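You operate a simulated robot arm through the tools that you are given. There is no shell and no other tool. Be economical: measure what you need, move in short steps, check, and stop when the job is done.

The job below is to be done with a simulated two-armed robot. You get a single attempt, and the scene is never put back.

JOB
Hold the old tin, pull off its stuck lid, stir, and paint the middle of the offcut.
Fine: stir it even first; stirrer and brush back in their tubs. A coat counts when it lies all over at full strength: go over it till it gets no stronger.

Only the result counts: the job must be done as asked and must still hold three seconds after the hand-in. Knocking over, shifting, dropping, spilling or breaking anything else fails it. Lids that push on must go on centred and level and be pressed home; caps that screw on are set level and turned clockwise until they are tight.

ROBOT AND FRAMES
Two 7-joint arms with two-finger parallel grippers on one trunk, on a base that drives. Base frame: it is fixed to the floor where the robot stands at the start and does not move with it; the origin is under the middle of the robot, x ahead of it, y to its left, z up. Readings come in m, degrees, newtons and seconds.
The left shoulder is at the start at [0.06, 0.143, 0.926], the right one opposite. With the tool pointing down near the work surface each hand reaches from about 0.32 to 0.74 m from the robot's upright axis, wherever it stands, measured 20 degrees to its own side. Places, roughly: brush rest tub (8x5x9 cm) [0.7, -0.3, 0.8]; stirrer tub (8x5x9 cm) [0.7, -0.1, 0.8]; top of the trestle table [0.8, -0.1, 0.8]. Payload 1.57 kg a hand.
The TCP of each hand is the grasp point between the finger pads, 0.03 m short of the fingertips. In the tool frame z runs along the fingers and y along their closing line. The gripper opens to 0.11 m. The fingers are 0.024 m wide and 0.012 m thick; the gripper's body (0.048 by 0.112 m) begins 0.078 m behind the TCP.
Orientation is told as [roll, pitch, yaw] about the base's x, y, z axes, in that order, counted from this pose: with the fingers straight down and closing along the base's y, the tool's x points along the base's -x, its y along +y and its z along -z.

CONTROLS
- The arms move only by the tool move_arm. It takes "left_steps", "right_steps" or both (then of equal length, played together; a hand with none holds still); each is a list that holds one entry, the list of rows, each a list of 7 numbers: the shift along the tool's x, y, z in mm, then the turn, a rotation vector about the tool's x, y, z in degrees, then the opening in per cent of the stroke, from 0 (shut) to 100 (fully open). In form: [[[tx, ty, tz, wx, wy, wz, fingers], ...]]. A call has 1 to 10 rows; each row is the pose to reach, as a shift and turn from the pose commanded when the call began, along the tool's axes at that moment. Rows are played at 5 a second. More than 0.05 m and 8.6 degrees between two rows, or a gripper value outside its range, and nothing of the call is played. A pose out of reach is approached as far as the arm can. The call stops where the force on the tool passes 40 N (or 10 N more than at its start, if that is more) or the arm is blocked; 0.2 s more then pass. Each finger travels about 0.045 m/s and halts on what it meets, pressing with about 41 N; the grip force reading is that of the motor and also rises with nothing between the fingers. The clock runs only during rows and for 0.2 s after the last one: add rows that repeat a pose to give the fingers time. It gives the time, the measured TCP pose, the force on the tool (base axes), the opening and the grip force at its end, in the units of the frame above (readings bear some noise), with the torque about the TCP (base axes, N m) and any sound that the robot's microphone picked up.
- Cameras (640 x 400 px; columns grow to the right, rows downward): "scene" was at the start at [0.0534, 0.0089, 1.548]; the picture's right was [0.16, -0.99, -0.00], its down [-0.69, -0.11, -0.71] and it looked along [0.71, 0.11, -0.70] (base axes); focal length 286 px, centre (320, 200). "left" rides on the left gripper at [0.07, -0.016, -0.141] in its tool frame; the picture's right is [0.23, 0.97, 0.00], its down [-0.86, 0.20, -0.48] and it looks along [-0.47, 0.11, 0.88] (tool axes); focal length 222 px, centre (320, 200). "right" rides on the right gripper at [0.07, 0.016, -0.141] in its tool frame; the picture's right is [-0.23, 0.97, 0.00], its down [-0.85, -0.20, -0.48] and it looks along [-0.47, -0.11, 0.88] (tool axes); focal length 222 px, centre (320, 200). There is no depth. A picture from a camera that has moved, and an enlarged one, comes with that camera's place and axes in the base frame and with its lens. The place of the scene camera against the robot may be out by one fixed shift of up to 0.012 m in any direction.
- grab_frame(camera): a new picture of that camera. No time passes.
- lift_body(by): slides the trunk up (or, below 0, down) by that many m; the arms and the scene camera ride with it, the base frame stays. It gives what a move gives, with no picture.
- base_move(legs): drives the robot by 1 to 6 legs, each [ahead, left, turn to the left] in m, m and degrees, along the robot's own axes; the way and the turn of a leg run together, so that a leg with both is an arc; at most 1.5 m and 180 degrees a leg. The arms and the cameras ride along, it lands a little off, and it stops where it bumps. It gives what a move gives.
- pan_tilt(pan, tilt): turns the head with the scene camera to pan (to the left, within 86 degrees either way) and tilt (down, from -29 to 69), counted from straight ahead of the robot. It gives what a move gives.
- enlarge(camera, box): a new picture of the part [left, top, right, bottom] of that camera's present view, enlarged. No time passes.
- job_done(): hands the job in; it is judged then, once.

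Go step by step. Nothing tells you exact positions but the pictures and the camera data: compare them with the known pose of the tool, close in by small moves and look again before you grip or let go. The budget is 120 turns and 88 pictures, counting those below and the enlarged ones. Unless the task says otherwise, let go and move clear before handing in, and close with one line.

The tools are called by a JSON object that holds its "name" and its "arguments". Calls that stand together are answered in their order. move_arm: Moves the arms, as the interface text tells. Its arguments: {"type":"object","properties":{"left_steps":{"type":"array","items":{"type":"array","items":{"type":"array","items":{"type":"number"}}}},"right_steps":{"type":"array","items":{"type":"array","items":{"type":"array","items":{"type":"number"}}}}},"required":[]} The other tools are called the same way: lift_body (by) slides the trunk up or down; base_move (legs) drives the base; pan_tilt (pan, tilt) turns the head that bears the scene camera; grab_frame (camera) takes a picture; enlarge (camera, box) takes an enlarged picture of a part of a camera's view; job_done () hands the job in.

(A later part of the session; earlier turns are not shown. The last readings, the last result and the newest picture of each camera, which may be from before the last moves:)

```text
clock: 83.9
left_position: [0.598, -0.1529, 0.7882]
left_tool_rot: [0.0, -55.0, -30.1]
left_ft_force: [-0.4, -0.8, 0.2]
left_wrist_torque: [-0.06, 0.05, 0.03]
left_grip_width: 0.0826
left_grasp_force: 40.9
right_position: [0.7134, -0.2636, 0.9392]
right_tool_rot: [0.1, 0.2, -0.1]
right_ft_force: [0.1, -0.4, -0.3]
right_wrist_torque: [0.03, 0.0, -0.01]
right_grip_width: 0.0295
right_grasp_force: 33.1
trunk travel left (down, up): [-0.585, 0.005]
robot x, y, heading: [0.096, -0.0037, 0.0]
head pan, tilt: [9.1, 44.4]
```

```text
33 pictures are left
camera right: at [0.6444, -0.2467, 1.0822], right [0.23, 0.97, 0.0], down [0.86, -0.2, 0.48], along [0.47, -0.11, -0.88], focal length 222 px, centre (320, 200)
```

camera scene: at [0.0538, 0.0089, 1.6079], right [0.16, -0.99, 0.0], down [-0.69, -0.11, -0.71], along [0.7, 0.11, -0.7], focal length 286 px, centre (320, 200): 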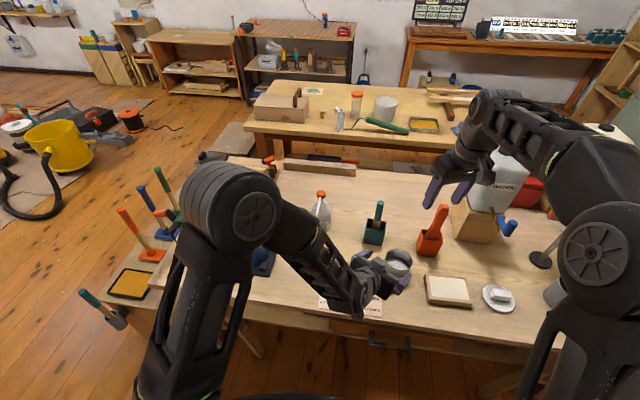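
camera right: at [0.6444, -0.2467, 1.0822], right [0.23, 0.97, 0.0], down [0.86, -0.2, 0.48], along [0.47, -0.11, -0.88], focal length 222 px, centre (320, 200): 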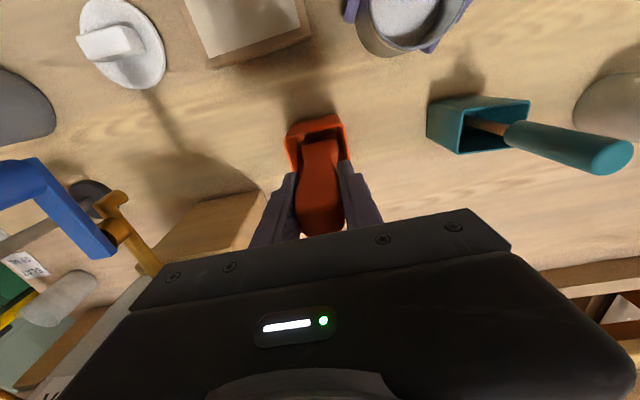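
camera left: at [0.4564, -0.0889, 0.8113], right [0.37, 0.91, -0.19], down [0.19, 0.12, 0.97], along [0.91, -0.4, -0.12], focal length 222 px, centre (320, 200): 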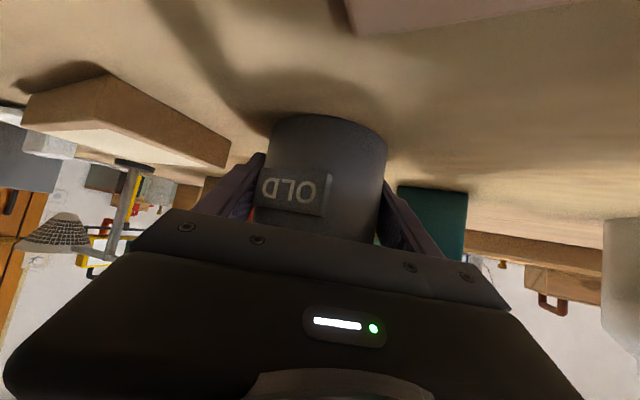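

Gripped at 29.5 mm. I lift the brush out.

{"name": "move_arm", "arguments": {"right_steps": [[[0, 0, -20, 0, 0, 0, 0], [0, 0, -40, 0, 0, 0, 0], [0, 0, -60, 0, 0, 0, 0], [0, 0, -80, 0, 0, 0, 0], [0, 0, -100, 0, 0, 0, 0], [0, 0, -115, 0, 0, 0, 0], [0, 0, -115, 0, 0, 0, 0]]]}}

{"name": "enlarge", "arguments": {"camera": "scene", "box": [360, 170, 500, 275]}}

{"name": "enlarge", "arguments": {"camera": "right", "box": [260, 80, 380, 180]}}

```text
clock: 85.5
left_position: [0.5993, -0.1517, 0.7882]
left_tool_rot: [0.0, -55.0, -30.0]
left_ft_force: [-0.8, 0.3, 0.4]
left_wrist_torque: [-0.11, 0.03, 0.01]
left_grip_width: 0.0827
left_grasp_force: 41.0
right_position: [0.714, -0.2645, 1.0563]
right_tool_rot: [0.0, 0.0, 0.0]
right_ft_force: [0.3, -0.6, -0.4]
right_wrist_torque: [0.03, -0.01, -0.03]
right_grip_width: 0.0295
right_grasp_force: 39.1
trunk travel left (down, up): [-0.585, 0.005]
robot x, y, heading: [0.0979, -0.0011, 0.2]
head pan, tilt: [9.1, 44.4]
```

```text
3.81 times, centred on (430, 222) of scene
camera zoom: at [0.1524, 0.0089, 1.608], right [0.16, -0.99, 0.0], down [-0.69, -0.11, -0.71], along [0.71, 0.11, -0.7], focal length 1088 px, centre (-99, 114)
```

zoom: 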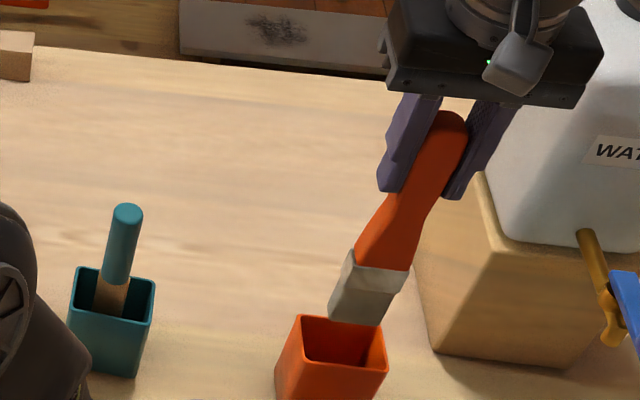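

```text
4.00 times, centred on (320, 130) of right
camera zoom: at [0.644, -0.2471, 1.1972], right [0.23, 0.97, 0.0], down [0.86, -0.2, 0.48], along [0.47, -0.11, -0.88], focal length 888 px, centre (320, 480)
```

zoom: 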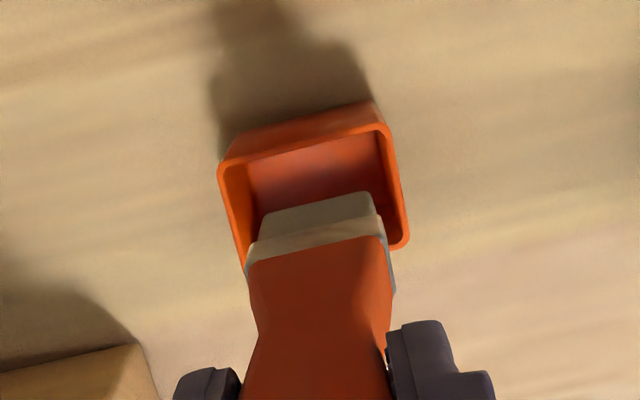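

The brush is out; its bristles end 190 mm below the TCP and are about 40 mm wide. I carry it over the tin.

{"name": "move_arm", "arguments": {"right_steps": [[[10, 10, -10, 0, 0, 0, 0], [35, 37, -12, 0, 0, 0, 0], [65, 68, -12, 0, 0, 0, 0], [90, 95, -12, 0, 0, 0, 0], [108, 114, -12, 0, 0, 0, 0], [108, 114, -12, 0, 0, 0, 0]]]}}

{"name": "enlarge", "arguments": {"camera": "scene", "box": [340, 200, 500, 320]}}

```text
clock: 86.9
left_position: [0.5976, -0.1523, 0.7877]
left_tool_rot: [0.1, -55.0, -29.9]
left_ft_force: [-0.8, 0.8, 0.2]
left_wrist_torque: [-0.06, 0.01, 0.01]
left_grip_width: 0.0824
left_grasp_force: 41.1
right_position: [0.6049, -0.1514, 1.0682]
right_tool_rot: [0.0, 0.1, 0.0]
right_ft_force: [-0.4, -0.5, -0.9]
right_wrist_torque: [-0.02, -0.02, 0.01]
right_grip_width: 0.0295
right_grasp_force: 38.5
trunk travel left (down, up): [-0.585, 0.005]
robot x, y, heading: [0.0978, 0.0007, 0.2]
head pan, tilt: [9.1, 44.4]
```

```text
3.33 times, centred on (420, 260) of scene
camera zoom: at [0.1523, 0.0089, 1.608], right [0.16, -0.99, 0.0], down [-0.69, -0.11, -0.71], along [0.71, 0.11, -0.7], focal length 952 px, centre (-13, 0)
```

zoom: 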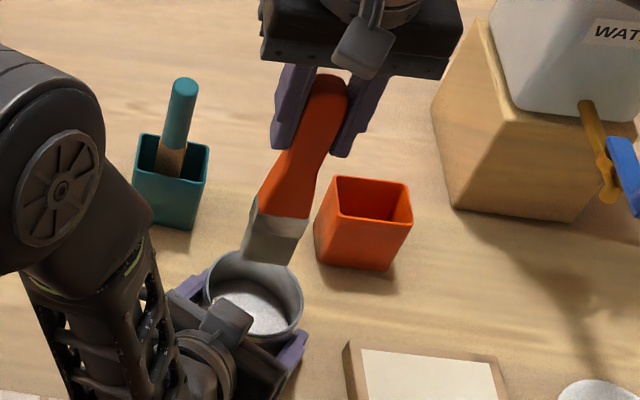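

Good alignment. Dipping the bristles about 1.5 cm into the paint, then letting it drain over the tin.

{"name": "move_arm", "arguments": {"right_steps": [[[0, 3, 25, 0, 0, 0, 0], [0, 3, 55, 0, 0, 0, 0], [0, 3, 80, 0, 0, 0, 0], [0, 3, 98, 0, 0, 0, 0], [0, 3, 98, 0, 0, 0, 0], [0, 3, 98, 0, 0, 0, 0], [0, 3, 75, 0, 0, 0, 0], [0, 3, 50, 0, 0, 0, 0], [0, 3, 50, 0, 0, 0, 0]]]}}

{"name": "enlarge", "arguments": {"camera": "right", "box": [260, 70, 380, 180]}}

```text
clock: 88.9
left_position: [0.5984, -0.1505, 0.7877]
left_tool_rot: [0.0, -55.0, -30.0]
left_ft_force: [-0.4, 0.8, 1.4]
left_wrist_torque: [-0.08, 0.03, -0.05]
left_grip_width: 0.0825
left_grasp_force: 40.7
right_position: [0.6066, -0.1477, 1.0164]
right_tool_rot: [0.0, 0.2, 0.0]
right_ft_force: [0.0, 0.6, -1.3]
right_wrist_torque: [0.03, 0.01, -0.02]
right_grip_width: 0.0297
right_grasp_force: 39.0
trunk travel left (down, up): [-0.585, 0.005]
robot x, y, heading: [0.0968, -0.0018, 0.1]
head pan, tilt: [9.1, 44.4]
```

```text
3.64 times, centred on (320, 125) of right
camera zoom: at [0.536, -0.1304, 1.1591], right [0.23, 0.97, 0.0], down [0.86, -0.2, 0.48], along [0.47, -0.11, -0.88], focal length 808 px, centre (320, 473)
```

zoom: 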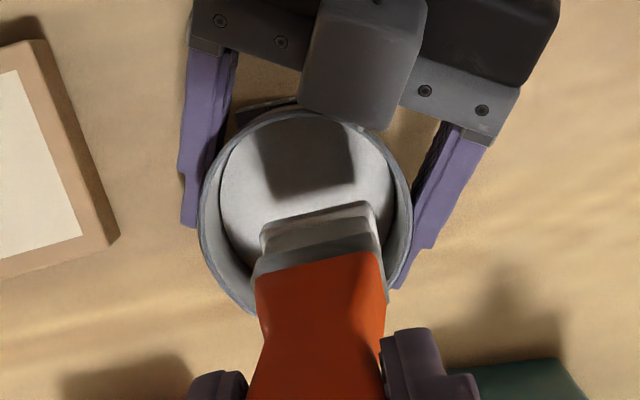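

The bristles are whitened with paint. After a short drain I move over the offcut and look at its panel.

{"name": "move_arm", "arguments": {"right_steps": [[[0, 0, -25, 0, 0, 0, 0], [0, 0, -45, 0, 0, 0, 0], [0, 0, -45, 0, 0, 0, 0], [0, 0, -45, 0, 0, 0, 0], [5, -35, -45, 0, 0, 0, 0], [15, -75, -45, 0, 0, 0, 0], [28, -115, -45, 0, 0, 0, 0], [40, -150, -45, 0, 0, 0, 0], [47, -158, -45, 0, 0, 0, 0], [47, -158, -45, 0, 0, 0, 0]]]}}

{"name": "grab_frame", "arguments": {"camera": "right"}}

{"name": "enlarge", "arguments": {"camera": "scene", "box": [380, 230, 520, 335]}}

```text
clock: 91.1
left_position: [0.598, -0.1514, 0.7881]
left_tool_rot: [-0.1, -55.0, -30.0]
left_ft_force: [-0.3, -0.2, -0.6]
left_wrist_torque: [-0.04, 0.02, -0.02]
left_grip_width: 0.0823
left_grasp_force: 41.6
right_position: [0.5582, -0.3071, 1.0614]
right_tool_rot: [0.0, 0.1, -0.1]
right_ft_force: [0.5, -0.2, -0.9]
right_wrist_torque: [0.03, 0.0, -0.04]
right_grip_width: 0.0296
right_grasp_force: 38.5
trunk travel left (down, up): [-0.585, 0.005]
robot x, y, heading: [0.0976, 0.004, 0.2]
head pan, tilt: [9.1, 44.4]
```

```text
28 pictures are left
camera right: at [0.4889, -0.2889, 1.2035], right [0.23, 0.97, 0.0], down [0.86, -0.2, 0.48], along [0.47, -0.11, -0.88], focal length 222 px, centre (320, 200)
```

right: 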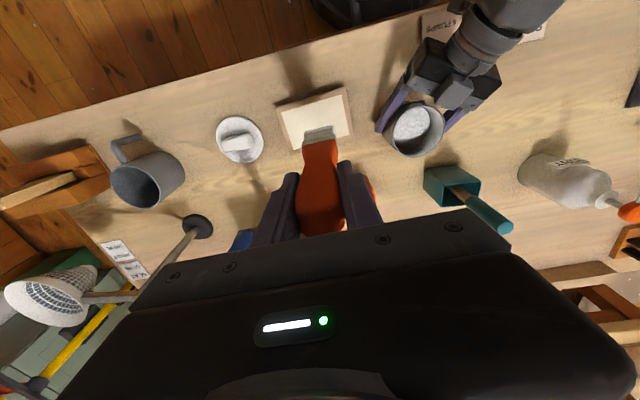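

```text
3.81 times, centred on (450, 282) of scene
camera zoom: at [0.1524, 0.0089, 1.608], right [0.16, -0.99, 0.0], down [-0.69, -0.11, -0.71], along [0.71, 0.11, -0.7], focal length 1088 px, centre (-175, -114)
```

zoom: 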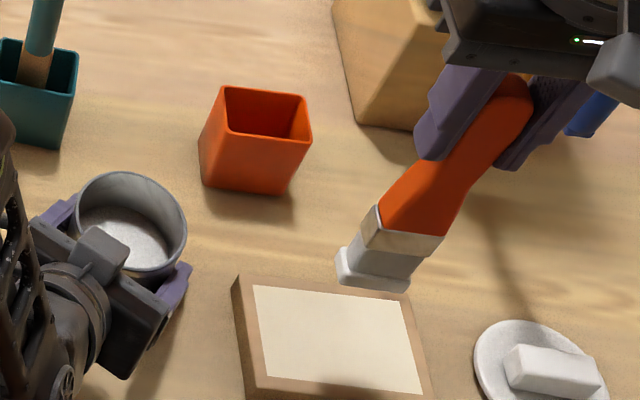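

Paint is on the bristle tips. Panel spans x 0.520–0.595, y −0.256…−0.373. I go to the first stroke's start and lower gently until contact.

{"name": "move_arm", "arguments": {"right_steps": [[[-18, 20, 20, 0, 0, 0, 0], [-35, 38, 45, 0, 0, 0, 0], [-35, 38, 70, 0, 0, 0, 0], [-35, 38, 86, 0, 0, 0, 0], [-35, 38, 92, 0, 0, 0, 0], [-35, 38, 94, 0, 0, 0, 0], [-35, 38, 94, 0, 0, 0, 0]]]}}

{"name": "enlarge", "arguments": {"camera": "scene", "box": [400, 250, 500, 325]}}

```text
clock: 92.7
left_position: [0.5984, -0.152, 0.7879]
left_tool_rot: [-0.1, -55.1, -30.0]
left_ft_force: [0.0, 0.5, -0.1]
left_wrist_torque: [-0.07, 0.03, 0.01]
left_grip_width: 0.0823
left_grasp_force: 40.6
right_position: [0.593, -0.2673, 0.9688]
right_tool_rot: [0.0, 0.1, -0.1]
right_ft_force: [-0.3, -0.1, -0.8]
right_wrist_torque: [-0.01, 0.02, 0.01]
right_grip_width: 0.0295
right_grasp_force: 39.1
trunk travel left (down, up): [-0.585, 0.005]
robot x, y, heading: [0.0977, 0.0006, -0.1]
head pan, tilt: [9.1, 44.4]
```

```text
5.33 times, centred on (450, 288) of scene
camera zoom: at [0.1525, 0.0088, 1.608], right [0.16, -0.99, 0.0], down [-0.69, -0.11, -0.71], along [0.71, 0.11, -0.7], focal length 1523 px, centre (-373, -267)
```

zoom: 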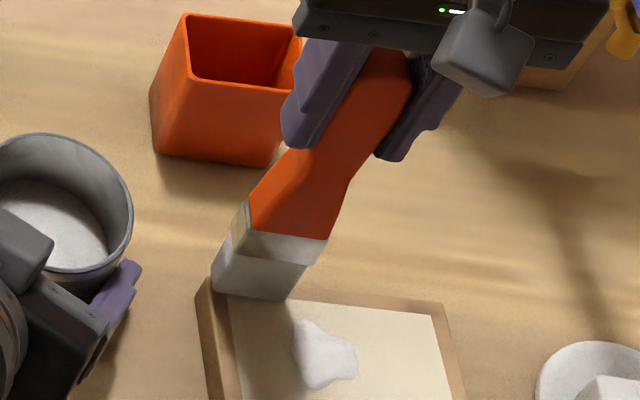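

A blob dripped onto the panel itself (fine, it'll be brushed out). Lowering to contact.

{"name": "move_arm", "arguments": {"right_steps": [[[0, 0, 2, 0, 0, 0, 0], [0, 0, 4, 0, 0, 0, 0], [0, 0, 6, 0, 0, 0, 0], [0, 0, 7, 0, 0, 0, 0], [0, 0, 7, 0, 0, 0, 0]]]}}

```text
clock: 93.9
left_position: [0.598, -0.1516, 0.7887]
left_tool_rot: [0.1, -55.1, -30.0]
left_ft_force: [0.1, 0.0, -0.6]
left_wrist_torque: [0.03, 0.0, 0.01]
left_grip_width: 0.0826
left_grasp_force: 41.5
right_position: [0.593, -0.2689, 0.9616]
right_tool_rot: [-0.1, -0.1, -0.1]
right_ft_force: [-3.4, -1.0, 14.7]
right_wrist_torque: [-0.13, 0.42, 0.01]
right_grip_width: 0.0295
right_grasp_force: 39.5
trunk travel left (down, up): [-0.585, 0.005]
robot x, y, heading: [0.0998, -0.001, 0.0]
head pan, tilt: [9.1, 44.4]
```

Contact (15 N) at TCP z≈0.963. I ease off slightly and make the first stroke toward the robot.

{"name": "move_arm", "arguments": {"right_steps": [[[0, 0, -2, 0, 0, 0, 0], [12, 0, -2, 0, 0, 0, 0], [24, 0, -2, 0, 0, 0, 0], [36, 0, -2, 0, 0, 0, 0], [48, 0, -2, 0, 0, 0, 0], [58, 0, -2, 0, 0, 0, 0], [63, 0, -2, 0, 0, 0, 0], [63, 0, -2, 0, 0, 0, 0]]]}}

{"name": "enlarge", "arguments": {"camera": "scene", "box": [400, 250, 500, 325]}}

```text
clock: 95.7
left_position: [0.5985, -0.1529, 0.788]
left_tool_rot: [-0.1, -55.0, -30.0]
left_ft_force: [1.0, -0.4, 0.0]
left_wrist_torque: [-0.04, 0.01, 0.0]
left_grip_width: 0.0824
left_grasp_force: 41.0
right_position: [0.5295, -0.268, 0.9647]
right_tool_rot: [0.0, 0.0, 0.1]
right_ft_force: [0.6, -0.5, -1.4]
right_wrist_torque: [-0.01, 0.0, 0.03]
right_grip_width: 0.0296
right_grasp_force: 38.8
trunk travel left (down, up): [-0.585, 0.005]
robot x, y, heading: [0.0971, 0.0017, -0.0]
head pan, tilt: [9.1, 44.4]
```

```text
5.33 times, centred on (450, 288) of scene
camera zoom: at [0.1524, 0.0089, 1.608], right [0.16, -0.99, 0.0], down [-0.69, -0.11, -0.71], along [0.71, 0.11, -0.7], focal length 1523 px, centre (-373, -267)
```

zoom: 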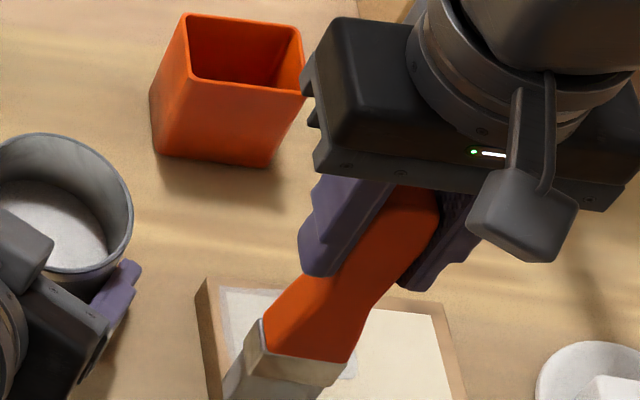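

The strip shows paint. I continue with back-and-forth strokes over adjoining strips at very light contact.

{"name": "move_arm", "arguments": {"right_steps": [[[0, 0, 1, 0, 0, 0, 0], [-20, 0, 1, 0, 0, 0, 0], [-40, 0, 1, 0, 0, 0, 0], [-62, 0, 1, 0, 0, 0, 0], [-62, -27, 1, 0, 0, 0, 0], [-40, -27, 1, 0, 0, 0, 0], [-20, -27, 1, 0, 0, 0, 0], [0, -27, 1, 0, 0, 0, 0], [0, -54, 1, 0, 0, 0, 0], [-20, -54, 1, 0, 0, 0, 0]]]}}

{"name": "move_arm", "arguments": {"right_steps": [[[-20, 0, 0, 0, 0, 0, 0], [-42, 0, 0, 0, 0, 0, 0], [-42, -27, 0, 0, 0, 0, 0], [-20, -27, 0, 0, 0, 0, 0], [0, -27, 0, 0, 0, 0, 0], [20, -27, 0, 0, 0, 0, 0], [0, -27, 0, 0, 0, 0, 0], [-20, -27, 0, 0, 0, 0, 0], [-42, -27, 0, 0, 0, 0, 0], [-42, -27, -60, 0, 0, 0, 0]]]}}

{"name": "enlarge", "arguments": {"camera": "scene", "box": [400, 250, 500, 325]}}

```text
clock: 97.9
left_position: [0.5991, -0.1521, 0.7874]
left_tool_rot: [0.0, -55.0, -29.9]
left_ft_force: [0.3, -0.4, 1.4]
left_wrist_torque: [0.05, 0.02, -0.01]
left_grip_width: 0.0824
left_grasp_force: 41.0
right_position: [0.5495, -0.3229, 0.9632]
right_tool_rot: [0.0, 0.1, 0.0]
right_ft_force: [-0.5, 0.0, 2.6]
right_wrist_torque: [-0.05, 0.11, 0.05]
right_grip_width: 0.0296
right_grasp_force: 38.8
trunk travel left (down, up): [-0.585, 0.005]
robot x, y, heading: [0.0972, -0.0043, -0.3]
head pan, tilt: [9.1, 44.4]
```

```text
refused: row 10 steps farther than a row can; nothing moved
```

```text
5.33 times, centred on (450, 288) of scene
camera zoom: at [0.1525, 0.0093, 1.608], right [0.16, -0.99, 0.0], down [-0.69, -0.11, -0.71], along [0.71, 0.11, -0.7], focal length 1523 px, centre (-373, -267)
```

zoom: 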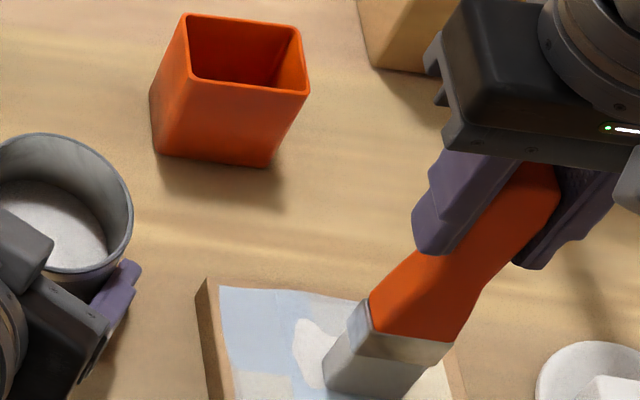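

The coat builds as light blue with passes. Continuing the remaining strips.

{"name": "move_arm", "arguments": {"right_steps": [[[-20, 0, 0, 0, 0, 0, 0], [-42, 0, 0, 0, 0, 0, 0], [-42, -27, 0, 0, 0, 0, 0], [-20, -27, 0, 0, 0, 0, 0], [0, -27, 0, 0, 0, 0, 0], [20, -27, 0, 0, 0, 0, 0], [0, -27, 0, 0, 0, 0, 0], [-20, -27, 0, 0, 0, 0, 0], [-42, -27, 0, 0, 0, 0, 0], [-42, -27, -45, 0, 0, 0, 0]]]}}

{"name": "enlarge", "arguments": {"camera": "scene", "box": [410, 260, 510, 335]}}

```text
clock: 100.1
left_position: [0.5977, -0.1521, 0.7886]
left_tool_rot: [0.0, -55.0, -30.0]
left_ft_force: [0.1, 0.3, 0.1]
left_wrist_torque: [0.05, 0.05, -0.02]
left_grip_width: 0.0821
left_grasp_force: 40.8
right_position: [0.5923, -0.3488, 1.009]
right_tool_rot: [0.1, 0.1, 0.0]
right_ft_force: [0.7, 0.3, -1.3]
right_wrist_torque: [0.0, 0.02, -0.01]
right_grip_width: 0.0293
right_grasp_force: 38.7
trunk travel left (down, up): [-0.585, 0.005]
robot x, y, heading: [0.1023, -0.0035, -0.1]
head pan, tilt: [9.1, 44.4]
```

```text
5.33 times, centred on (460, 298) of scene
camera zoom: at [0.1515, 0.0092, 1.6079], right [0.16, -0.99, 0.0], down [-0.69, -0.11, -0.71], along [0.71, 0.11, -0.7], focal length 1523 px, centre (-427, -320)
```

zoom: 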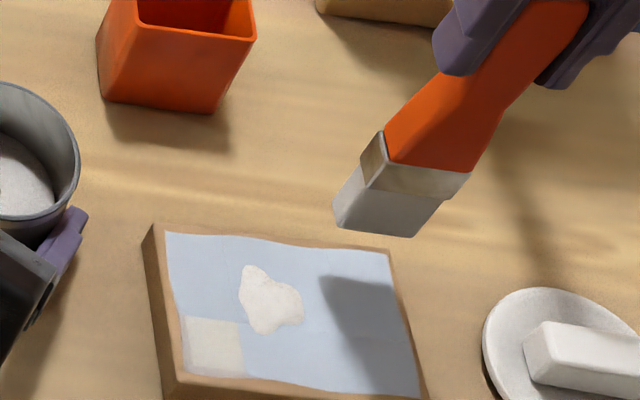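

Nearly all light blue; front-left corner is thin and the blob stands out. I go back over the tin and compare colours up close.

{"name": "move_arm", "arguments": {"right_steps": [[[0, 0, -30, 0, 0, 0, 0], [0, 0, -58, 0, 0, 0, 0], [-3, 40, -58, 0, 0, 0, 0], [-6, 80, -58, 0, 0, 0, 0], [-10, 120, -58, 0, 0, 0, 0], [-13, 160, -58, 0, 0, 0, 0], [-14, 201, -58, 0, 0, 0, 0], [-14, 201, -58, 0, 0, 0, 0]]]}}

{"name": "enlarge", "arguments": {"camera": "right", "box": [170, 60, 370, 190]}}

```text
clock: 101.9
left_position: [0.5985, -0.1523, 0.787]
left_tool_rot: [0.0, -55.1, -30.0]
left_ft_force: [-0.5, -0.7, 0.1]
left_wrist_torque: [-0.08, 0.06, 0.02]
left_grip_width: 0.0824
left_grasp_force: 40.7
right_position: [0.6068, -0.1501, 1.0655]
right_tool_rot: [0.0, 0.1, -0.1]
right_ft_force: [0.5, -0.7, -1.0]
right_wrist_torque: [-0.01, 0.04, 0.0]
right_grip_width: 0.0295
right_grasp_force: 38.9
trunk travel left (down, up): [-0.585, 0.005]
robot x, y, heading: [0.0952, 0.0006, 0.0]
head pan, tilt: [9.1, 44.4]
```

```text
3.08 times, centred on (270, 125) of right
camera zoom: at [0.537, -0.1308, 1.2069], right [0.23, 0.97, 0.0], down [0.86, -0.2, 0.48], along [0.47, -0.11, -0.88], focal length 684 px, centre (474, 431)
```

zoom: 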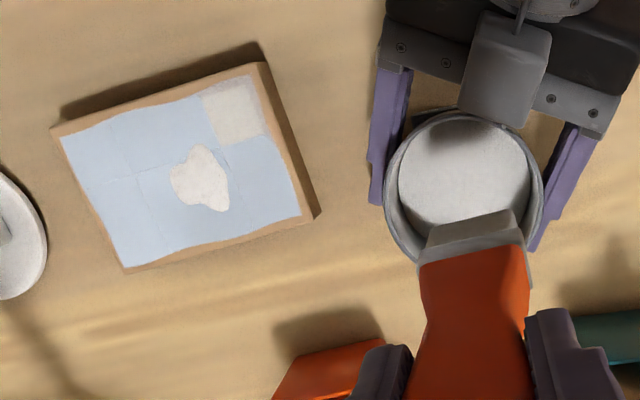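

{"name": "enlarge", "arguments": {"camera": "right", "box": [180, 75, 280, 155]}}

```text
5.00 times, centred on (230, 115) of right
camera zoom: at [0.537, -0.1308, 1.2069], right [0.23, 0.97, 0.0], down [0.86, -0.2, 0.48], along [0.47, -0.11, -0.88], focal length 1111 px, centre (770, 625)
```

zoom: 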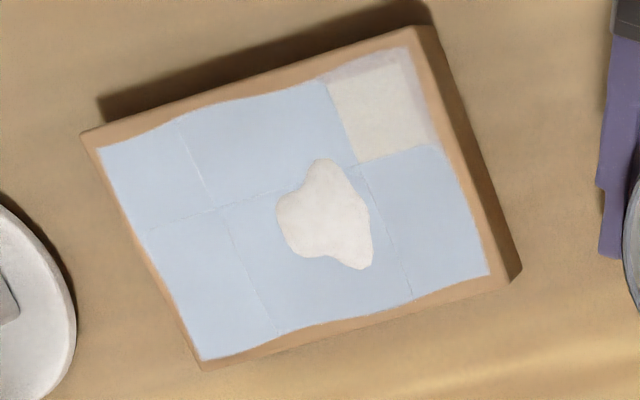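

The panel is six cells; five are blue, the front-left one is weak. I re-dip and let the brush drain longer inside the tin's mouth.

{"name": "move_arm", "arguments": {"right_steps": [[[0, 3, 30, 0, 0, 0, 0], [0, 3, 60, 0, 0, 0, 0], [0, 3, 85, 0, 0, 0, 0], [0, 3, 93, 0, 0, 0, 0], [0, 3, 93, 0, 0, 0, 0], [0, 3, 75, 0, 0, 0, 0], [0, 3, 60, 0, 0, 0, 0], [0, 3, 60, 0, 0, 0, 0], [0, 3, 60, 0, 0, 0, 0], [0, 3, 60, 0, 0, 0, 0]]]}}

{"name": "move_arm", "arguments": {"right_steps": [[[0, 0, 0, 0, 0, 0, 0], [0, 0, 0, 0, 0, 0, 0], [0, 0, 0, 0, 0, 0, 0], [0, 0, 0, 0, 0, 0, 0], [0, 0, 0, 0, 0, 0, 0], [0, 0, 0, 0, 0, 0, 0], [0, 0, -15, 0, 0, 0, 0], [0, 0, -35, 0, 0, 0, 0], [0, 0, -60, 0, 0, 0, 0], [0, 0, -60, 0, 0, 0, 0]]]}}

{"name": "enlarge", "arguments": {"camera": "scene", "box": [350, 220, 510, 340]}}

```text
clock: 104.1
left_position: [0.5984, -0.1524, 0.7878]
left_tool_rot: [0.0, -55.0, -30.0]
left_ft_force: [0.0, 0.6, -0.2]
left_wrist_torque: [-0.1, 0.03, -0.03]
left_grip_width: 0.0823
left_grasp_force: 40.8
right_position: [0.6057, -0.1448, 1.0073]
right_tool_rot: [0.0, 0.0, 0.0]
right_ft_force: [0.6, 0.0, -1.4]
right_wrist_torque: [0.0, 0.01, 0.01]
right_grip_width: 0.0296
right_grasp_force: 39.2
trunk travel left (down, up): [-0.585, 0.005]
robot x, y, heading: [0.0983, -0.0004, 0.2]
head pan, tilt: [9.1, 44.4]
```

```text
clock: 106.3
left_position: [0.599, -0.1533, 0.7884]
left_tool_rot: [0.0, -55.0, -30.0]
left_ft_force: [-0.6, 0.5, 1.0]
left_wrist_torque: [-0.08, 0.03, -0.04]
left_grip_width: 0.0824
left_grasp_force: 40.7
right_position: [0.6063, -0.1451, 1.0649]
right_tool_rot: [0.0, 0.1, -0.1]
right_ft_force: [-0.3, 0.8, -1.7]
right_wrist_torque: [0.02, 0.0, 0.04]
right_grip_width: 0.0294
right_grasp_force: 39.6
trunk travel left (down, up): [-0.585, 0.005]
robot x, y, heading: [0.0977, 0.0024, 0.1]
head pan, tilt: [9.1, 44.4]
```

```text
3.33 times, centred on (430, 280) of scene
camera zoom: at [0.1523, 0.009, 1.608], right [0.16, -0.99, 0.0], down [-0.69, -0.11, -0.71], along [0.71, 0.11, -0.7], focal length 952 px, centre (-47, -67)
```

zoom: 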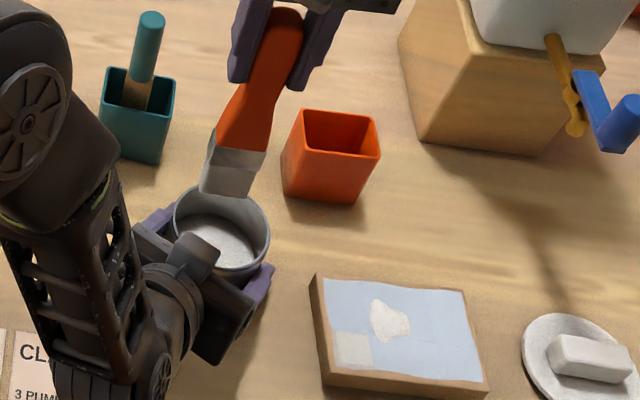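

Drained, no hanging drop. Back to the offcut, starting with the weak front-left cell.

{"name": "move_arm", "arguments": {"right_steps": [[[10, -30, 0, 0, 0, 0, 0], [25, -65, 0, 0, 0, 0, 0], [45, -100, 0, 0, 0, 0, 0], [61, -126, 15, 0, 0, 0, 0], [61, -126, 45, 0, 0, 0, 0], [61, -126, 75, 0, 0, 0, 0], [61, -126, 95, 0, 0, 0, 0], [61, -126, 100, 0, 0, 0, 0], [61, -126, 102, 0, 0, 0, 0]]]}}

```text
clock: 108.3
left_position: [0.5992, -0.1528, 0.7892]
left_tool_rot: [0.0, -55.0, -29.9]
left_ft_force: [0.3, -0.5, 0.7]
left_wrist_torque: [-0.05, 0.05, 0.03]
left_grip_width: 0.0824
left_grasp_force: 41.3
right_position: [0.5453, -0.2714, 0.9645]
right_tool_rot: [-0.1, 0.0, -0.1]
right_ft_force: [-0.6, 0.1, -0.6]
right_wrist_torque: [0.0, 0.0, -0.03]
right_grip_width: 0.0292
right_grasp_force: 39.0
trunk travel left (down, up): [-0.585, 0.005]
robot x, y, heading: [0.0962, -0.0007, -0.1]
head pan, tilt: [9.1, 44.4]
```

{"name": "move_arm", "arguments": {"right_steps": [[[0, 0, 2, 0, 0, 0, 0], [10, 0, 2, 0, 0, 0, 0], [20, 0, 2, 0, 0, 0, 0], [0, 0, 2, 0, 0, 0, 0], [-25, 0, 2, 0, 0, 0, 0], [-49, 0, 2, 0, 0, 0, 0], [-25, 0, 2, 0, 0, 0, 0], [0, 0, 2, 0, 0, 0, 0], [20, 0, 2, 0, 0, 0, 0], [20, -39, 2, 0, 0, 0, 0]]]}}

{"name": "move_arm", "arguments": {"right_steps": [[[-20, 0, 0, 0, 0, 0, 0], [-45, 0, 0, 0, 0, 0, 0], [-69, 0, 0, 0, 0, 0, 0], [-45, 0, 0, 0, 0, 0, 0], [-20, 0, 0, 0, 0, 0, 0], [0, 0, 0, 0, 0, 0, 0], [-20, 0, 0, 0, 0, 0, 0], [-45, 0, 0, 0, 0, 0, 0], [-69, 0, 0, 0, 0, 0, 0], [-69, -39, 0, 0, 0, 0, 0]]]}}

{"name": "move_arm", "arguments": {"right_steps": [[[25, 0, 0, 0, 0, 0, 0], [50, 0, 0, 0, 0, 0, 0], [69, 0, 0, 0, 0, 0, 0], [50, 0, 0, 0, 0, 0, 0], [25, 0, 0, 0, 0, 0, 0], [0, 0, 0, 0, 0, 0, 0], [25, 0, 0, 0, 0, 0, 0], [50, 0, 0, 0, 0, 0, 0], [69, 0, 0, 0, 0, 0, 0], [69, 0, -25, 0, 0, 0, 0]]]}}

{"name": "move_arm", "arguments": {"right_steps": [[[0, 0, -35, 0, 0, 0, 0], [-15, 40, -75, 0, 0, 0, 0], [-30, 80, -77, 0, 0, 0, 0], [-45, 120, -77, 0, 0, 0, 0], [-60, 160, -77, 0, 0, 0, 0], [-80, 204, -77, 0, 0, 0, 0], [-80, 204, -77, 0, 0, 0, 0]]]}}

{"name": "enlarge", "arguments": {"camera": "right", "box": [170, 60, 370, 190]}}

```text
clock: 110.5
left_position: [0.5974, -0.1521, 0.7884]
left_tool_rot: [0.0, -54.9, -30.0]
left_ft_force: [0.4, 0.5, 0.0]
left_wrist_torque: [0.0, 0.0, -0.02]
left_grip_width: 0.0821
left_grasp_force: 41.6
right_position: [0.5243, -0.3088, 0.9622]
right_tool_rot: [0.0, 0.0, 0.1]
right_ft_force: [-1.3, 7.2, 14.7]
right_wrist_torque: [1.36, 0.02, 0.08]
right_grip_width: 0.0296
right_grasp_force: 39.5
trunk travel left (down, up): [-0.585, 0.005]
robot x, y, heading: [0.1008, -0.0017, -0.3]
head pan, tilt: [9.1, 44.4]
```

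```text
clock: 112.7
left_position: [0.5998, -0.1516, 0.7874]
left_tool_rot: [0.1, -55.0, -30.1]
left_ft_force: [0.8, -2.0, -0.3]
left_wrist_torque: [0.05, 0.1, 0.02]
left_grip_width: 0.0822
left_grasp_force: 41.1
right_position: [0.5947, -0.3495, 0.9625]
right_tool_rot: [0.0, 0.1, -0.1]
right_ft_force: [0.1, 0.5, -0.1]
right_wrist_torque: [0.03, -0.02, 0.01]
right_grip_width: 0.0295
right_grasp_force: 38.9
trunk travel left (down, up): [-0.585, 0.005]
robot x, y, heading: [0.103, -0.0013, -0.1]
head pan, tilt: [9.1, 44.4]
```

```text
clock: 114.9
left_position: [0.5986, -0.1529, 0.7879]
left_tool_rot: [0.0, -55.0, -30.0]
left_ft_force: [-1.6, 1.4, 0.7]
left_wrist_torque: [-0.11, 0.1, -0.03]
left_grip_width: 0.0821
left_grasp_force: 41.1
right_position: [0.5244, -0.3484, 0.9875]
right_tool_rot: [0.0, 0.0, 0.0]
right_ft_force: [0.1, 0.1, -0.8]
right_wrist_torque: [0.02, 0.02, 0.0]
right_grip_width: 0.0294
right_grasp_force: 39.3
trunk travel left (down, up): [-0.585, 0.005]
robot x, y, heading: [0.0974, 0.0016, -0.1]
head pan, tilt: [9.1, 44.4]
```

```text
refused: row 2 steps farther than a row can; nothing moved
```

```text
3.08 times, centred on (270, 125) of right
camera zoom: at [0.4555, -0.3312, 1.1286], right [0.23, 0.97, 0.0], down [0.86, -0.2, 0.48], along [0.47, -0.11, -0.88], focal length 684 px, centre (474, 431)
```

zoom: 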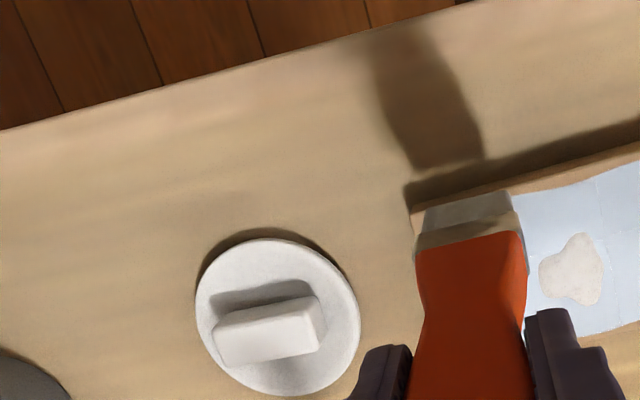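

{"name": "move_arm", "arguments": {"right_steps": [[[0, 0, -35, 0, 0, 0, 0], [0, 0, -77, 0, 0, 0, 0], [-15, 40, -77, 0, 0, 0, 0], [-30, 80, -77, 0, 0, 0, 0], [-45, 120, -77, 0, 0, 0, 0], [-60, 160, -77, 0, 0, 0, 0], [-80, 202, -77, 0, 0, 0, 0], [-80, 202, -77, 0, 0, 0, 0]]]}}

{"name": "enlarge", "arguments": {"camera": "right", "box": [170, 60, 370, 190]}}

```text
clock: 116.7
left_position: [0.5977, -0.1512, 0.7878]
left_tool_rot: [0.0, -55.0, -30.0]
left_ft_force: [0.0, -0.4, 0.1]
left_wrist_torque: [-0.09, 0.03, 0.0]
left_grip_width: 0.082
left_grasp_force: 40.9
right_position: [0.6056, -0.1461, 1.0643]
right_tool_rot: [0.0, 0.1, -0.1]
right_ft_force: [-0.5, 0.1, -1.1]
right_wrist_torque: [0.02, 0.01, 0.0]
right_grip_width: 0.0296
right_grasp_force: 38.9
trunk travel left (down, up): [-0.585, 0.005]
robot x, y, heading: [0.1006, -0.0025, 0.3]
head pan, tilt: [9.1, 44.4]
```

```text
3.08 times, centred on (270, 125) of right
camera zoom: at [0.5361, -0.1293, 1.2053], right [0.23, 0.97, 0.0], down [0.86, -0.2, 0.48], along [0.47, -0.11, -0.88], focal length 684 px, centre (474, 431)
```

zoom: 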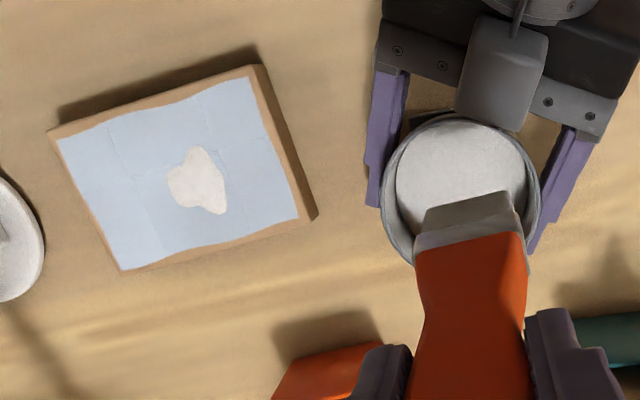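

All six cells are now the same blue, unchanged from the previous dip's shade, but the blob still shows. I do one more dip, drain and a scrubbing pass over everything, with cross strokes on the blob.

{"name": "move_arm", "arguments": {"right_steps": [[[0, 0, 30, 0, 0, 0, 0], [0, 0, 60, 0, 0, 0, 0], [0, 0, 85, 0, 0, 0, 0], [0, 0, 93, 0, 0, 0, 0], [0, 0, 93, 0, 0, 0, 0], [0, 0, 75, 0, 0, 0, 0], [0, 0, 60, 0, 0, 0, 0], [0, 0, 60, 0, 0, 0, 0], [0, 0, 60, 0, 0, 0, 0], [0, 0, 60, 0, 0, 0, 0]]]}}

{"name": "move_arm", "arguments": {"right_steps": [[[0, 0, 0, 0, 0, 0, 0], [0, 0, 0, 0, 0, 0, 0], [0, 0, 0, 0, 0, 0, 0], [0, 0, 0, 0, 0, 0, 0], [0, 0, 0, 0, 0, 0, 0], [0, 0, 0, 0, 0, 0, 0], [0, 0, 0, 0, 0, 0, 0], [0, 0, -15, 0, 0, 0, 0], [0, 0, -35, 0, 0, 0, 0], [0, 0, -60, 0, 0, 0, 0]]]}}

{"name": "enlarge", "arguments": {"camera": "scene", "box": [370, 220, 500, 330]}}

```text
clock: 118.9
left_position: [0.5979, -0.1527, 0.7877]
left_tool_rot: [0.0, -55.0, -30.0]
left_ft_force: [-0.7, 0.3, 0.3]
left_wrist_torque: [-0.05, 0.06, 0.03]
left_grip_width: 0.082
left_grasp_force: 41.5
right_position: [0.6058, -0.1452, 1.0034]
right_tool_rot: [0.0, 0.0, 0.0]
right_ft_force: [-0.2, -0.9, -1.2]
right_wrist_torque: [0.01, 0.02, 0.0]
right_grip_width: 0.0292
right_grasp_force: 39.1
trunk travel left (down, up): [-0.585, 0.005]
robot x, y, heading: [0.1003, 0.0008, -0.3]
head pan, tilt: [9.1, 44.4]
```

```text
clock: 121.1
left_position: [0.5982, -0.1518, 0.7888]
left_tool_rot: [0.0, -55.1, -30.0]
left_ft_force: [-1.9, 0.9, 0.8]
left_wrist_torque: [-0.08, 0.11, -0.04]
left_grip_width: 0.0823
left_grasp_force: 41.1
right_position: [0.6044, -0.1468, 1.0633]
right_tool_rot: [0.0, 0.1, -0.2]
right_ft_force: [0.3, 0.9, -0.6]
right_wrist_torque: [0.0, 0.01, -0.01]
right_grip_width: 0.0293
right_grasp_force: 39.2
trunk travel left (down, up): [-0.585, 0.005]
robot x, y, heading: [0.0984, -0.0013, -0.1]
head pan, tilt: [9.1, 44.4]
```

```text
3.64 times, centred on (435, 275) of scene
camera zoom: at [0.1521, 0.009, 1.608], right [0.16, -0.99, 0.0], down [-0.69, -0.11, -0.71], along [0.71, 0.11, -0.7], focal length 1039 px, centre (-98, -73)
```

zoom: 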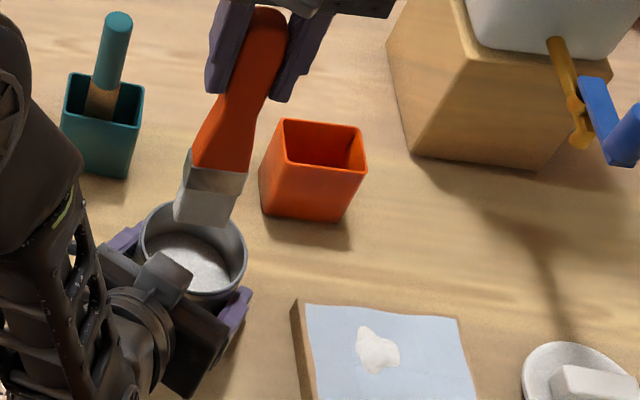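

{"name": "move_arm", "arguments": {"right_steps": [[[8, -35, 0, 0, 0, 0, 0], [18, -75, 0, 0, 0, 0, 0], [28, -115, 0, 0, 0, 0, 0], [40, -153, 10, 0, 0, 0, 0], [40, -153, 45, 0, 0, 0, 0], [40, -153, 75, 0, 0, 0, 0], [40, -153, 95, 0, 0, 0, 0], [40, -153, 101, 0, 0, 0, 0]]]}}

{"name": "move_arm", "arguments": {"right_steps": [[[0, 0, 1, 0, 0, 0, 0], [15, 0, 1, 0, 0, 0, 0], [-15, 0, 1, 0, 0, 0, 0], [15, 0, 1, 0, 0, 0, 0], [-15, 0, 1, 0, 0, 0, 0], [0, 0, 1, 0, 0, 0, 0], [0, 20, 1, 0, 0, 0, 0], [0, -20, 1, 0, 0, 0, 0], [0, 20, 1, 0, 0, 0, 0], [0, 29, 1, 0, 0, 0, 0]]]}}

{"name": "move_arm", "arguments": {"right_steps": [[[-28, 0, 0, 0, 0, 0, 0], [0, 0, 0, 0, 0, 0, 0], [25, 0, 0, 0, 0, 0, 0], [40, 0, 0, 0, 0, 0, 0], [20, 0, 0, 0, 0, 0, 0], [-5, 0, 0, 0, 0, 0, 0], [-28, 0, 0, 0, 0, 0, 0], [-28, -39, 0, 0, 0, 0, 0], [0, -39, 0, 0, 0, 0, 0], [25, -39, 0, 0, 0, 0, 0]]]}}

{"name": "move_arm", "arguments": {"right_steps": [[[15, 0, 0, 0, 0, 0, 0], [-10, 0, 0, 0, 0, 0, 0], [-35, 0, 0, 0, 0, 0, 0], [-53, 0, 0, 0, 0, 0, 0], [-53, -39, 0, 0, 0, 0, 0], [-30, -39, 0, 0, 0, 0, 0], [-10, -39, 0, 0, 0, 0, 0], [15, -39, 0, 0, 0, 0, 0], [-20, -39, 0, 0, 0, 0, 0], [-53, -39, 0, 0, 0, 0, 0]]]}}

{"name": "move_arm", "arguments": {"right_steps": [[[0, 0, -45, 0, 0, 0, 0], [0, 0, -90, 0, 0, 0, 0], [0, 0, -100, 0, 0, 0, 0]]]}}

{"name": "enlarge", "arguments": {"camera": "scene", "box": [400, 240, 520, 340]}}

```text
clock: 122.9
left_position: [0.5988, -0.153, 0.7887]
left_tool_rot: [-0.1, -55.0, -30.1]
left_ft_force: [1.0, -0.3, 0.5]
left_wrist_torque: [-0.08, 0.05, 0.04]
left_grip_width: 0.0819
left_grasp_force: 41.2
right_position: [0.5662, -0.3001, 0.9631]
right_tool_rot: [0.0, 0.0, 0.0]
right_ft_force: [-0.4, -0.6, -1.2]
right_wrist_torque: [-0.01, 0.0, 0.02]
right_grip_width: 0.0294
right_grasp_force: 39.4
trunk travel left (down, up): [-0.585, 0.005]
robot x, y, heading: [0.0972, -0.0026, 0.4]
head pan, tilt: [9.1, 44.4]
```

```text
clock: 125.1
left_position: [0.597, -0.1527, 0.787]
left_tool_rot: [0.1, -55.0, -30.1]
left_ft_force: [0.5, 0.7, -1.0]
left_wrist_torque: [-0.03, -0.03, 0.01]
left_grip_width: 0.0819
left_grasp_force: 40.6
right_position: [0.565, -0.2709, 0.9622]
right_tool_rot: [0.0, 0.0, -0.2]
right_ft_force: [0.4, -1.7, 4.8]
right_wrist_torque: [-0.45, -0.04, 0.0]
right_grip_width: 0.0296
right_grasp_force: 38.9
trunk travel left (down, up): [-0.585, 0.005]
robot x, y, heading: [0.1025, -0.0034, 0.1]
head pan, tilt: [9.1, 44.4]
```

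```text
clock: 127.3
left_position: [0.5986, -0.1526, 0.7874]
left_tool_rot: [0.0, -55.0, -30.2]
left_ft_force: [0.2, 0.5, 0.2]
left_wrist_torque: [0.0, -0.03, 0.01]
left_grip_width: 0.0821
left_grasp_force: 40.2
right_position: [0.5398, -0.3088, 0.9604]
right_tool_rot: [0.1, -0.1, 0.0]
right_ft_force: [4.0, 0.2, 11.6]
right_wrist_torque: [-0.05, -0.75, 0.0]
right_grip_width: 0.0296
right_grasp_force: 39.6
trunk travel left (down, up): [-0.585, 0.005]
robot x, y, heading: [0.0957, -0.0026, -0.2]
head pan, tilt: [9.1, 44.4]
```

```text
clock: 129.5
left_position: [0.5982, -0.152, 0.7873]
left_tool_rot: [0.1, -55.0, -30.0]
left_ft_force: [0.4, 0.3, 0.1]
left_wrist_torque: [-0.07, -0.03, 0.05]
left_grip_width: 0.0821
left_grasp_force: 40.8
right_position: [0.5941, -0.3507, 0.9614]
right_tool_rot: [0.0, 0.2, -0.1]
right_ft_force: [-0.4, 0.5, -0.6]
right_wrist_torque: [0.02, 0.0, -0.02]
right_grip_width: 0.0295
right_grasp_force: 38.8
trunk travel left (down, up): [-0.585, 0.005]
robot x, y, heading: [0.0993, -0.0023, -0.1]
head pan, tilt: [9.1, 44.4]
```

```text
clock: 130.3
left_position: [0.5981, -0.1528, 0.7891]
left_tool_rot: [-0.1, -55.0, -30.0]
left_ft_force: [-1.7, 0.9, 0.8]
left_wrist_torque: [-0.07, -0.01, -0.06]
left_grip_width: 0.0817
left_grasp_force: 40.9
right_position: [0.5931, -0.35, 1.0619]
right_tool_rot: [0.0, 0.0, 0.1]
right_ft_force: [-0.2, -0.6, -0.1]
right_wrist_torque: [0.0, 0.04, 0.03]
right_grip_width: 0.0295
right_grasp_force: 39.4
trunk travel left (down, up): [-0.585, 0.005]
robot x, y, heading: [0.0973, -0.0015, -0.2]
head pan, tilt: [9.1, 44.4]
```

```text
4.00 times, centred on (460, 290) of scene
camera zoom: at [0.1522, 0.009, 1.608], right [0.16, -0.99, 0.0], down [-0.69, -0.11, -0.71], along [0.71, 0.11, -0.7], focal length 1142 px, centre (-240, -160)
```

zoom: 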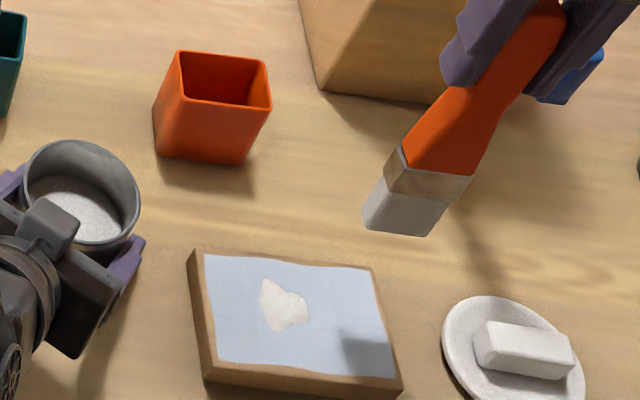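

The coat is unchanged by the third dip, so it is at full strength all over. I return the brush to its orange tub.

{"name": "move_arm", "arguments": {"right_steps": [[[-25, 18, -3, 0, 0, 0, 0], [-55, 40, -3, 0, 0, 0, 0], [-85, 61, -3, 0, 0, 0, 0], [-110, 80, -3, 0, 0, 0, 0], [-119, 86, -3, 0, 0, 0, 0], [-119, 86, -3, 0, 0, 0, 0]]]}}

{"name": "enlarge", "arguments": {"camera": "right", "box": [260, 80, 380, 180]}}

```text
clock: 131.7
left_position: [0.5987, -0.1523, 0.7865]
left_tool_rot: [0.0, -54.9, -30.0]
left_ft_force: [0.6, 0.0, -0.3]
left_wrist_torque: [-0.08, 0.04, 0.07]
left_grip_width: 0.0816
left_grasp_force: 41.1
right_position: [0.7124, -0.263, 1.0642]
right_tool_rot: [0.0, 0.1, 0.0]
right_ft_force: [-0.3, -0.7, -0.6]
right_wrist_torque: [0.02, -0.04, 0.02]
right_grip_width: 0.0296
right_grasp_force: 38.7
trunk travel left (down, up): [-0.585, 0.005]
robot x, y, heading: [0.102, 0.0021, 0.0]
head pan, tilt: [9.1, 44.4]
```

```text
4.00 times, centred on (320, 130) of right
camera zoom: at [0.6429, -0.2455, 1.2057], right [0.23, 0.97, 0.0], down [0.86, -0.2, 0.48], along [0.47, -0.11, -0.88], focal length 888 px, centre (320, 480)
```

zoom: 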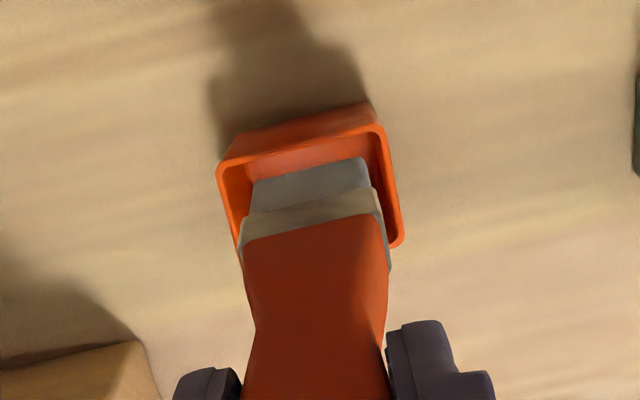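

The brush tilted a few degrees in the grip but fits the opening; I shift 4 mm and lower.

{"name": "move_arm", "arguments": {"right_steps": [[[-4, -1, 10, 0, 0, 0, 0], [-4, -1, 35, 0, 0, 0, 0], [-4, -1, 60, 0, 0, 0, 0], [-4, -1, 85, 0, 0, 0, 0], [-4, -1, 105, 0, 0, 0, 0], [-4, -1, 117, 0, 0, 0, 0], [-4, -1, 120, 0, 0, 0, 0], [-4, -1, 122, 0, 0, 0, 0], [-4, -1, 122, 0, 0, 0, 0]]]}}

{"name": "enlarge", "arguments": {"camera": "scene", "box": [370, 180, 510, 300]}}

```text
clock: 133.7
left_position: [0.5993, -0.1513, 0.7876]
left_tool_rot: [0.0, -55.0, -30.0]
left_ft_force: [-0.5, 1.1, -0.7]
left_wrist_torque: [-0.1, 0.08, 0.02]
left_grip_width: 0.0819
left_grasp_force: 41.1
right_position: [0.7165, -0.2644, 0.9416]
right_tool_rot: [-0.1, 0.0, 0.0]
right_ft_force: [0.1, 1.1, -0.3]
right_wrist_torque: [0.01, 0.01, -0.01]
right_grip_width: 0.0295
right_grasp_force: 39.0
trunk travel left (down, up): [-0.585, 0.005]
robot x, y, heading: [0.1002, -0.0033, -0.4]
head pan, tilt: [9.1, 44.4]
```

```text
3.33 times, centred on (440, 240) of scene
camera zoom: at [0.1524, 0.009, 1.608], right [0.16, -0.99, 0.0], down [-0.69, -0.11, -0.71], along [0.71, 0.11, -0.7], focal length 952 px, centre (-80, 67)
```

zoom: 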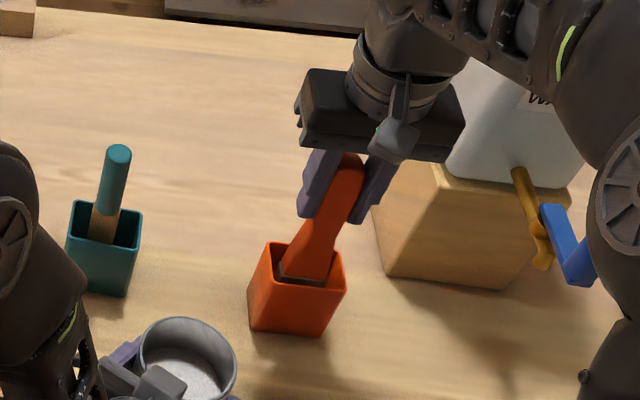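

{"name": "move_arm", "arguments": {"right_steps": [[[0, 0, 2, 0, 0, 0, 0], [0, 0, 3, 0, 0, 0, 0], [0, 0, 3, 0, 0, 0, 0]]]}}

```text
clock: 134.5
left_position: [0.598, -0.1521, 0.7874]
left_tool_rot: [0.1, -55.0, -30.0]
left_ft_force: [-0.2, 0.6, 0.2]
left_wrist_torque: [-0.06, 0.05, 0.0]
left_grip_width: 0.082
left_grasp_force: 41.0
right_position: [0.7159, -0.2629, 0.9388]
right_tool_rot: [0.0, -0.1, 0.0]
right_ft_force: [0.1, -0.3, -0.5]
right_wrist_torque: [-0.03, -0.03, 0.01]
right_grip_width: 0.0296
right_grasp_force: 39.1
trunk travel left (down, up): [-0.585, 0.005]
robot x, y, heading: [0.0974, 0.0008, 0.2]
head pan, tilt: [9.1, 44.4]
```

Original depth reached. Releasing and lifting clear.

{"name": "move_arm", "arguments": {"right_steps": [[[0, 0, 1, 0, 0, 0, 30], [0, 0, 1, 0, 0, 0, 65], [0, 0, 1, 0, 0, 0, 65], [0, 0, 1, 0, 0, 0, 65], [0, 0, -25, 0, 0, 0, 65], [0, 0, -55, 0, 0, 0, 65], [0, 0, -85, 0, 0, 0, 65], [0, 0, -112, 0, 0, 0, 65], [30, 0, -115, 0, 0, 0, 65], [60, 0, -115, 0, 0, 0, 65]]]}}

{"name": "grab_frame", "arguments": {"camera": "right"}}

{"name": "grab_frame", "arguments": {"camera": "scene"}}

```text
clock: 136.7
left_position: [0.5974, -0.1521, 0.7872]
left_tool_rot: [0.1, -55.0, -30.2]
left_ft_force: [0.9, 0.4, -0.7]
left_wrist_torque: [0.06, 0.07, 0.02]
left_grip_width: 0.082
left_grasp_force: 41.1
right_position: [0.6551, -0.2653, 1.0547]
right_tool_rot: [0.0, 0.1, 0.1]
right_ft_force: [-0.3, 0.0, -0.7]
right_wrist_torque: [0.02, -0.02, -0.04]
right_grip_width: 0.072
right_grasp_force: 0.0
trunk travel left (down, up): [-0.585, 0.005]
robot x, y, heading: [0.1, 0.0005, -0.0]
head pan, tilt: [9.1, 44.4]
```

```text
13 pictures are left
camera right: at [0.5857, -0.2469, 1.1964], right [0.23, 0.97, 0.0], down [0.86, -0.2, 0.48], along [0.46, -0.11, -0.88], focal length 222 px, centre (320, 200)
```

right: 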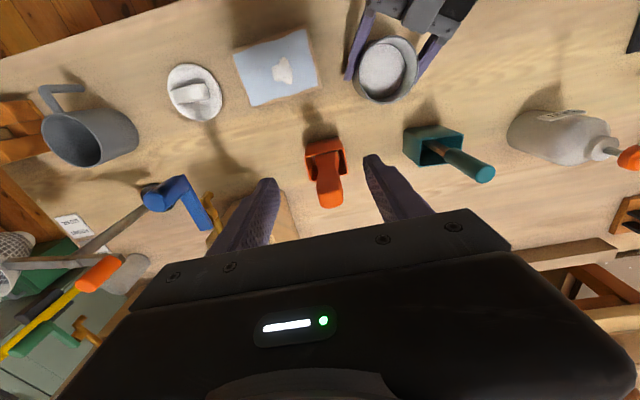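

```text
12 pictures are left
camera scene: at [0.1516, 0.0089, 1.608], right [0.16, -0.99, 0.0], down [-0.69, -0.11, -0.71], along [0.71, 0.11, -0.7], focal length 286 px, centre (320, 200)
```

scene: 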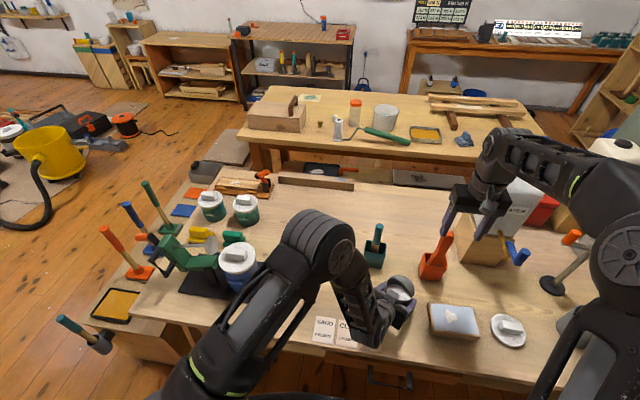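

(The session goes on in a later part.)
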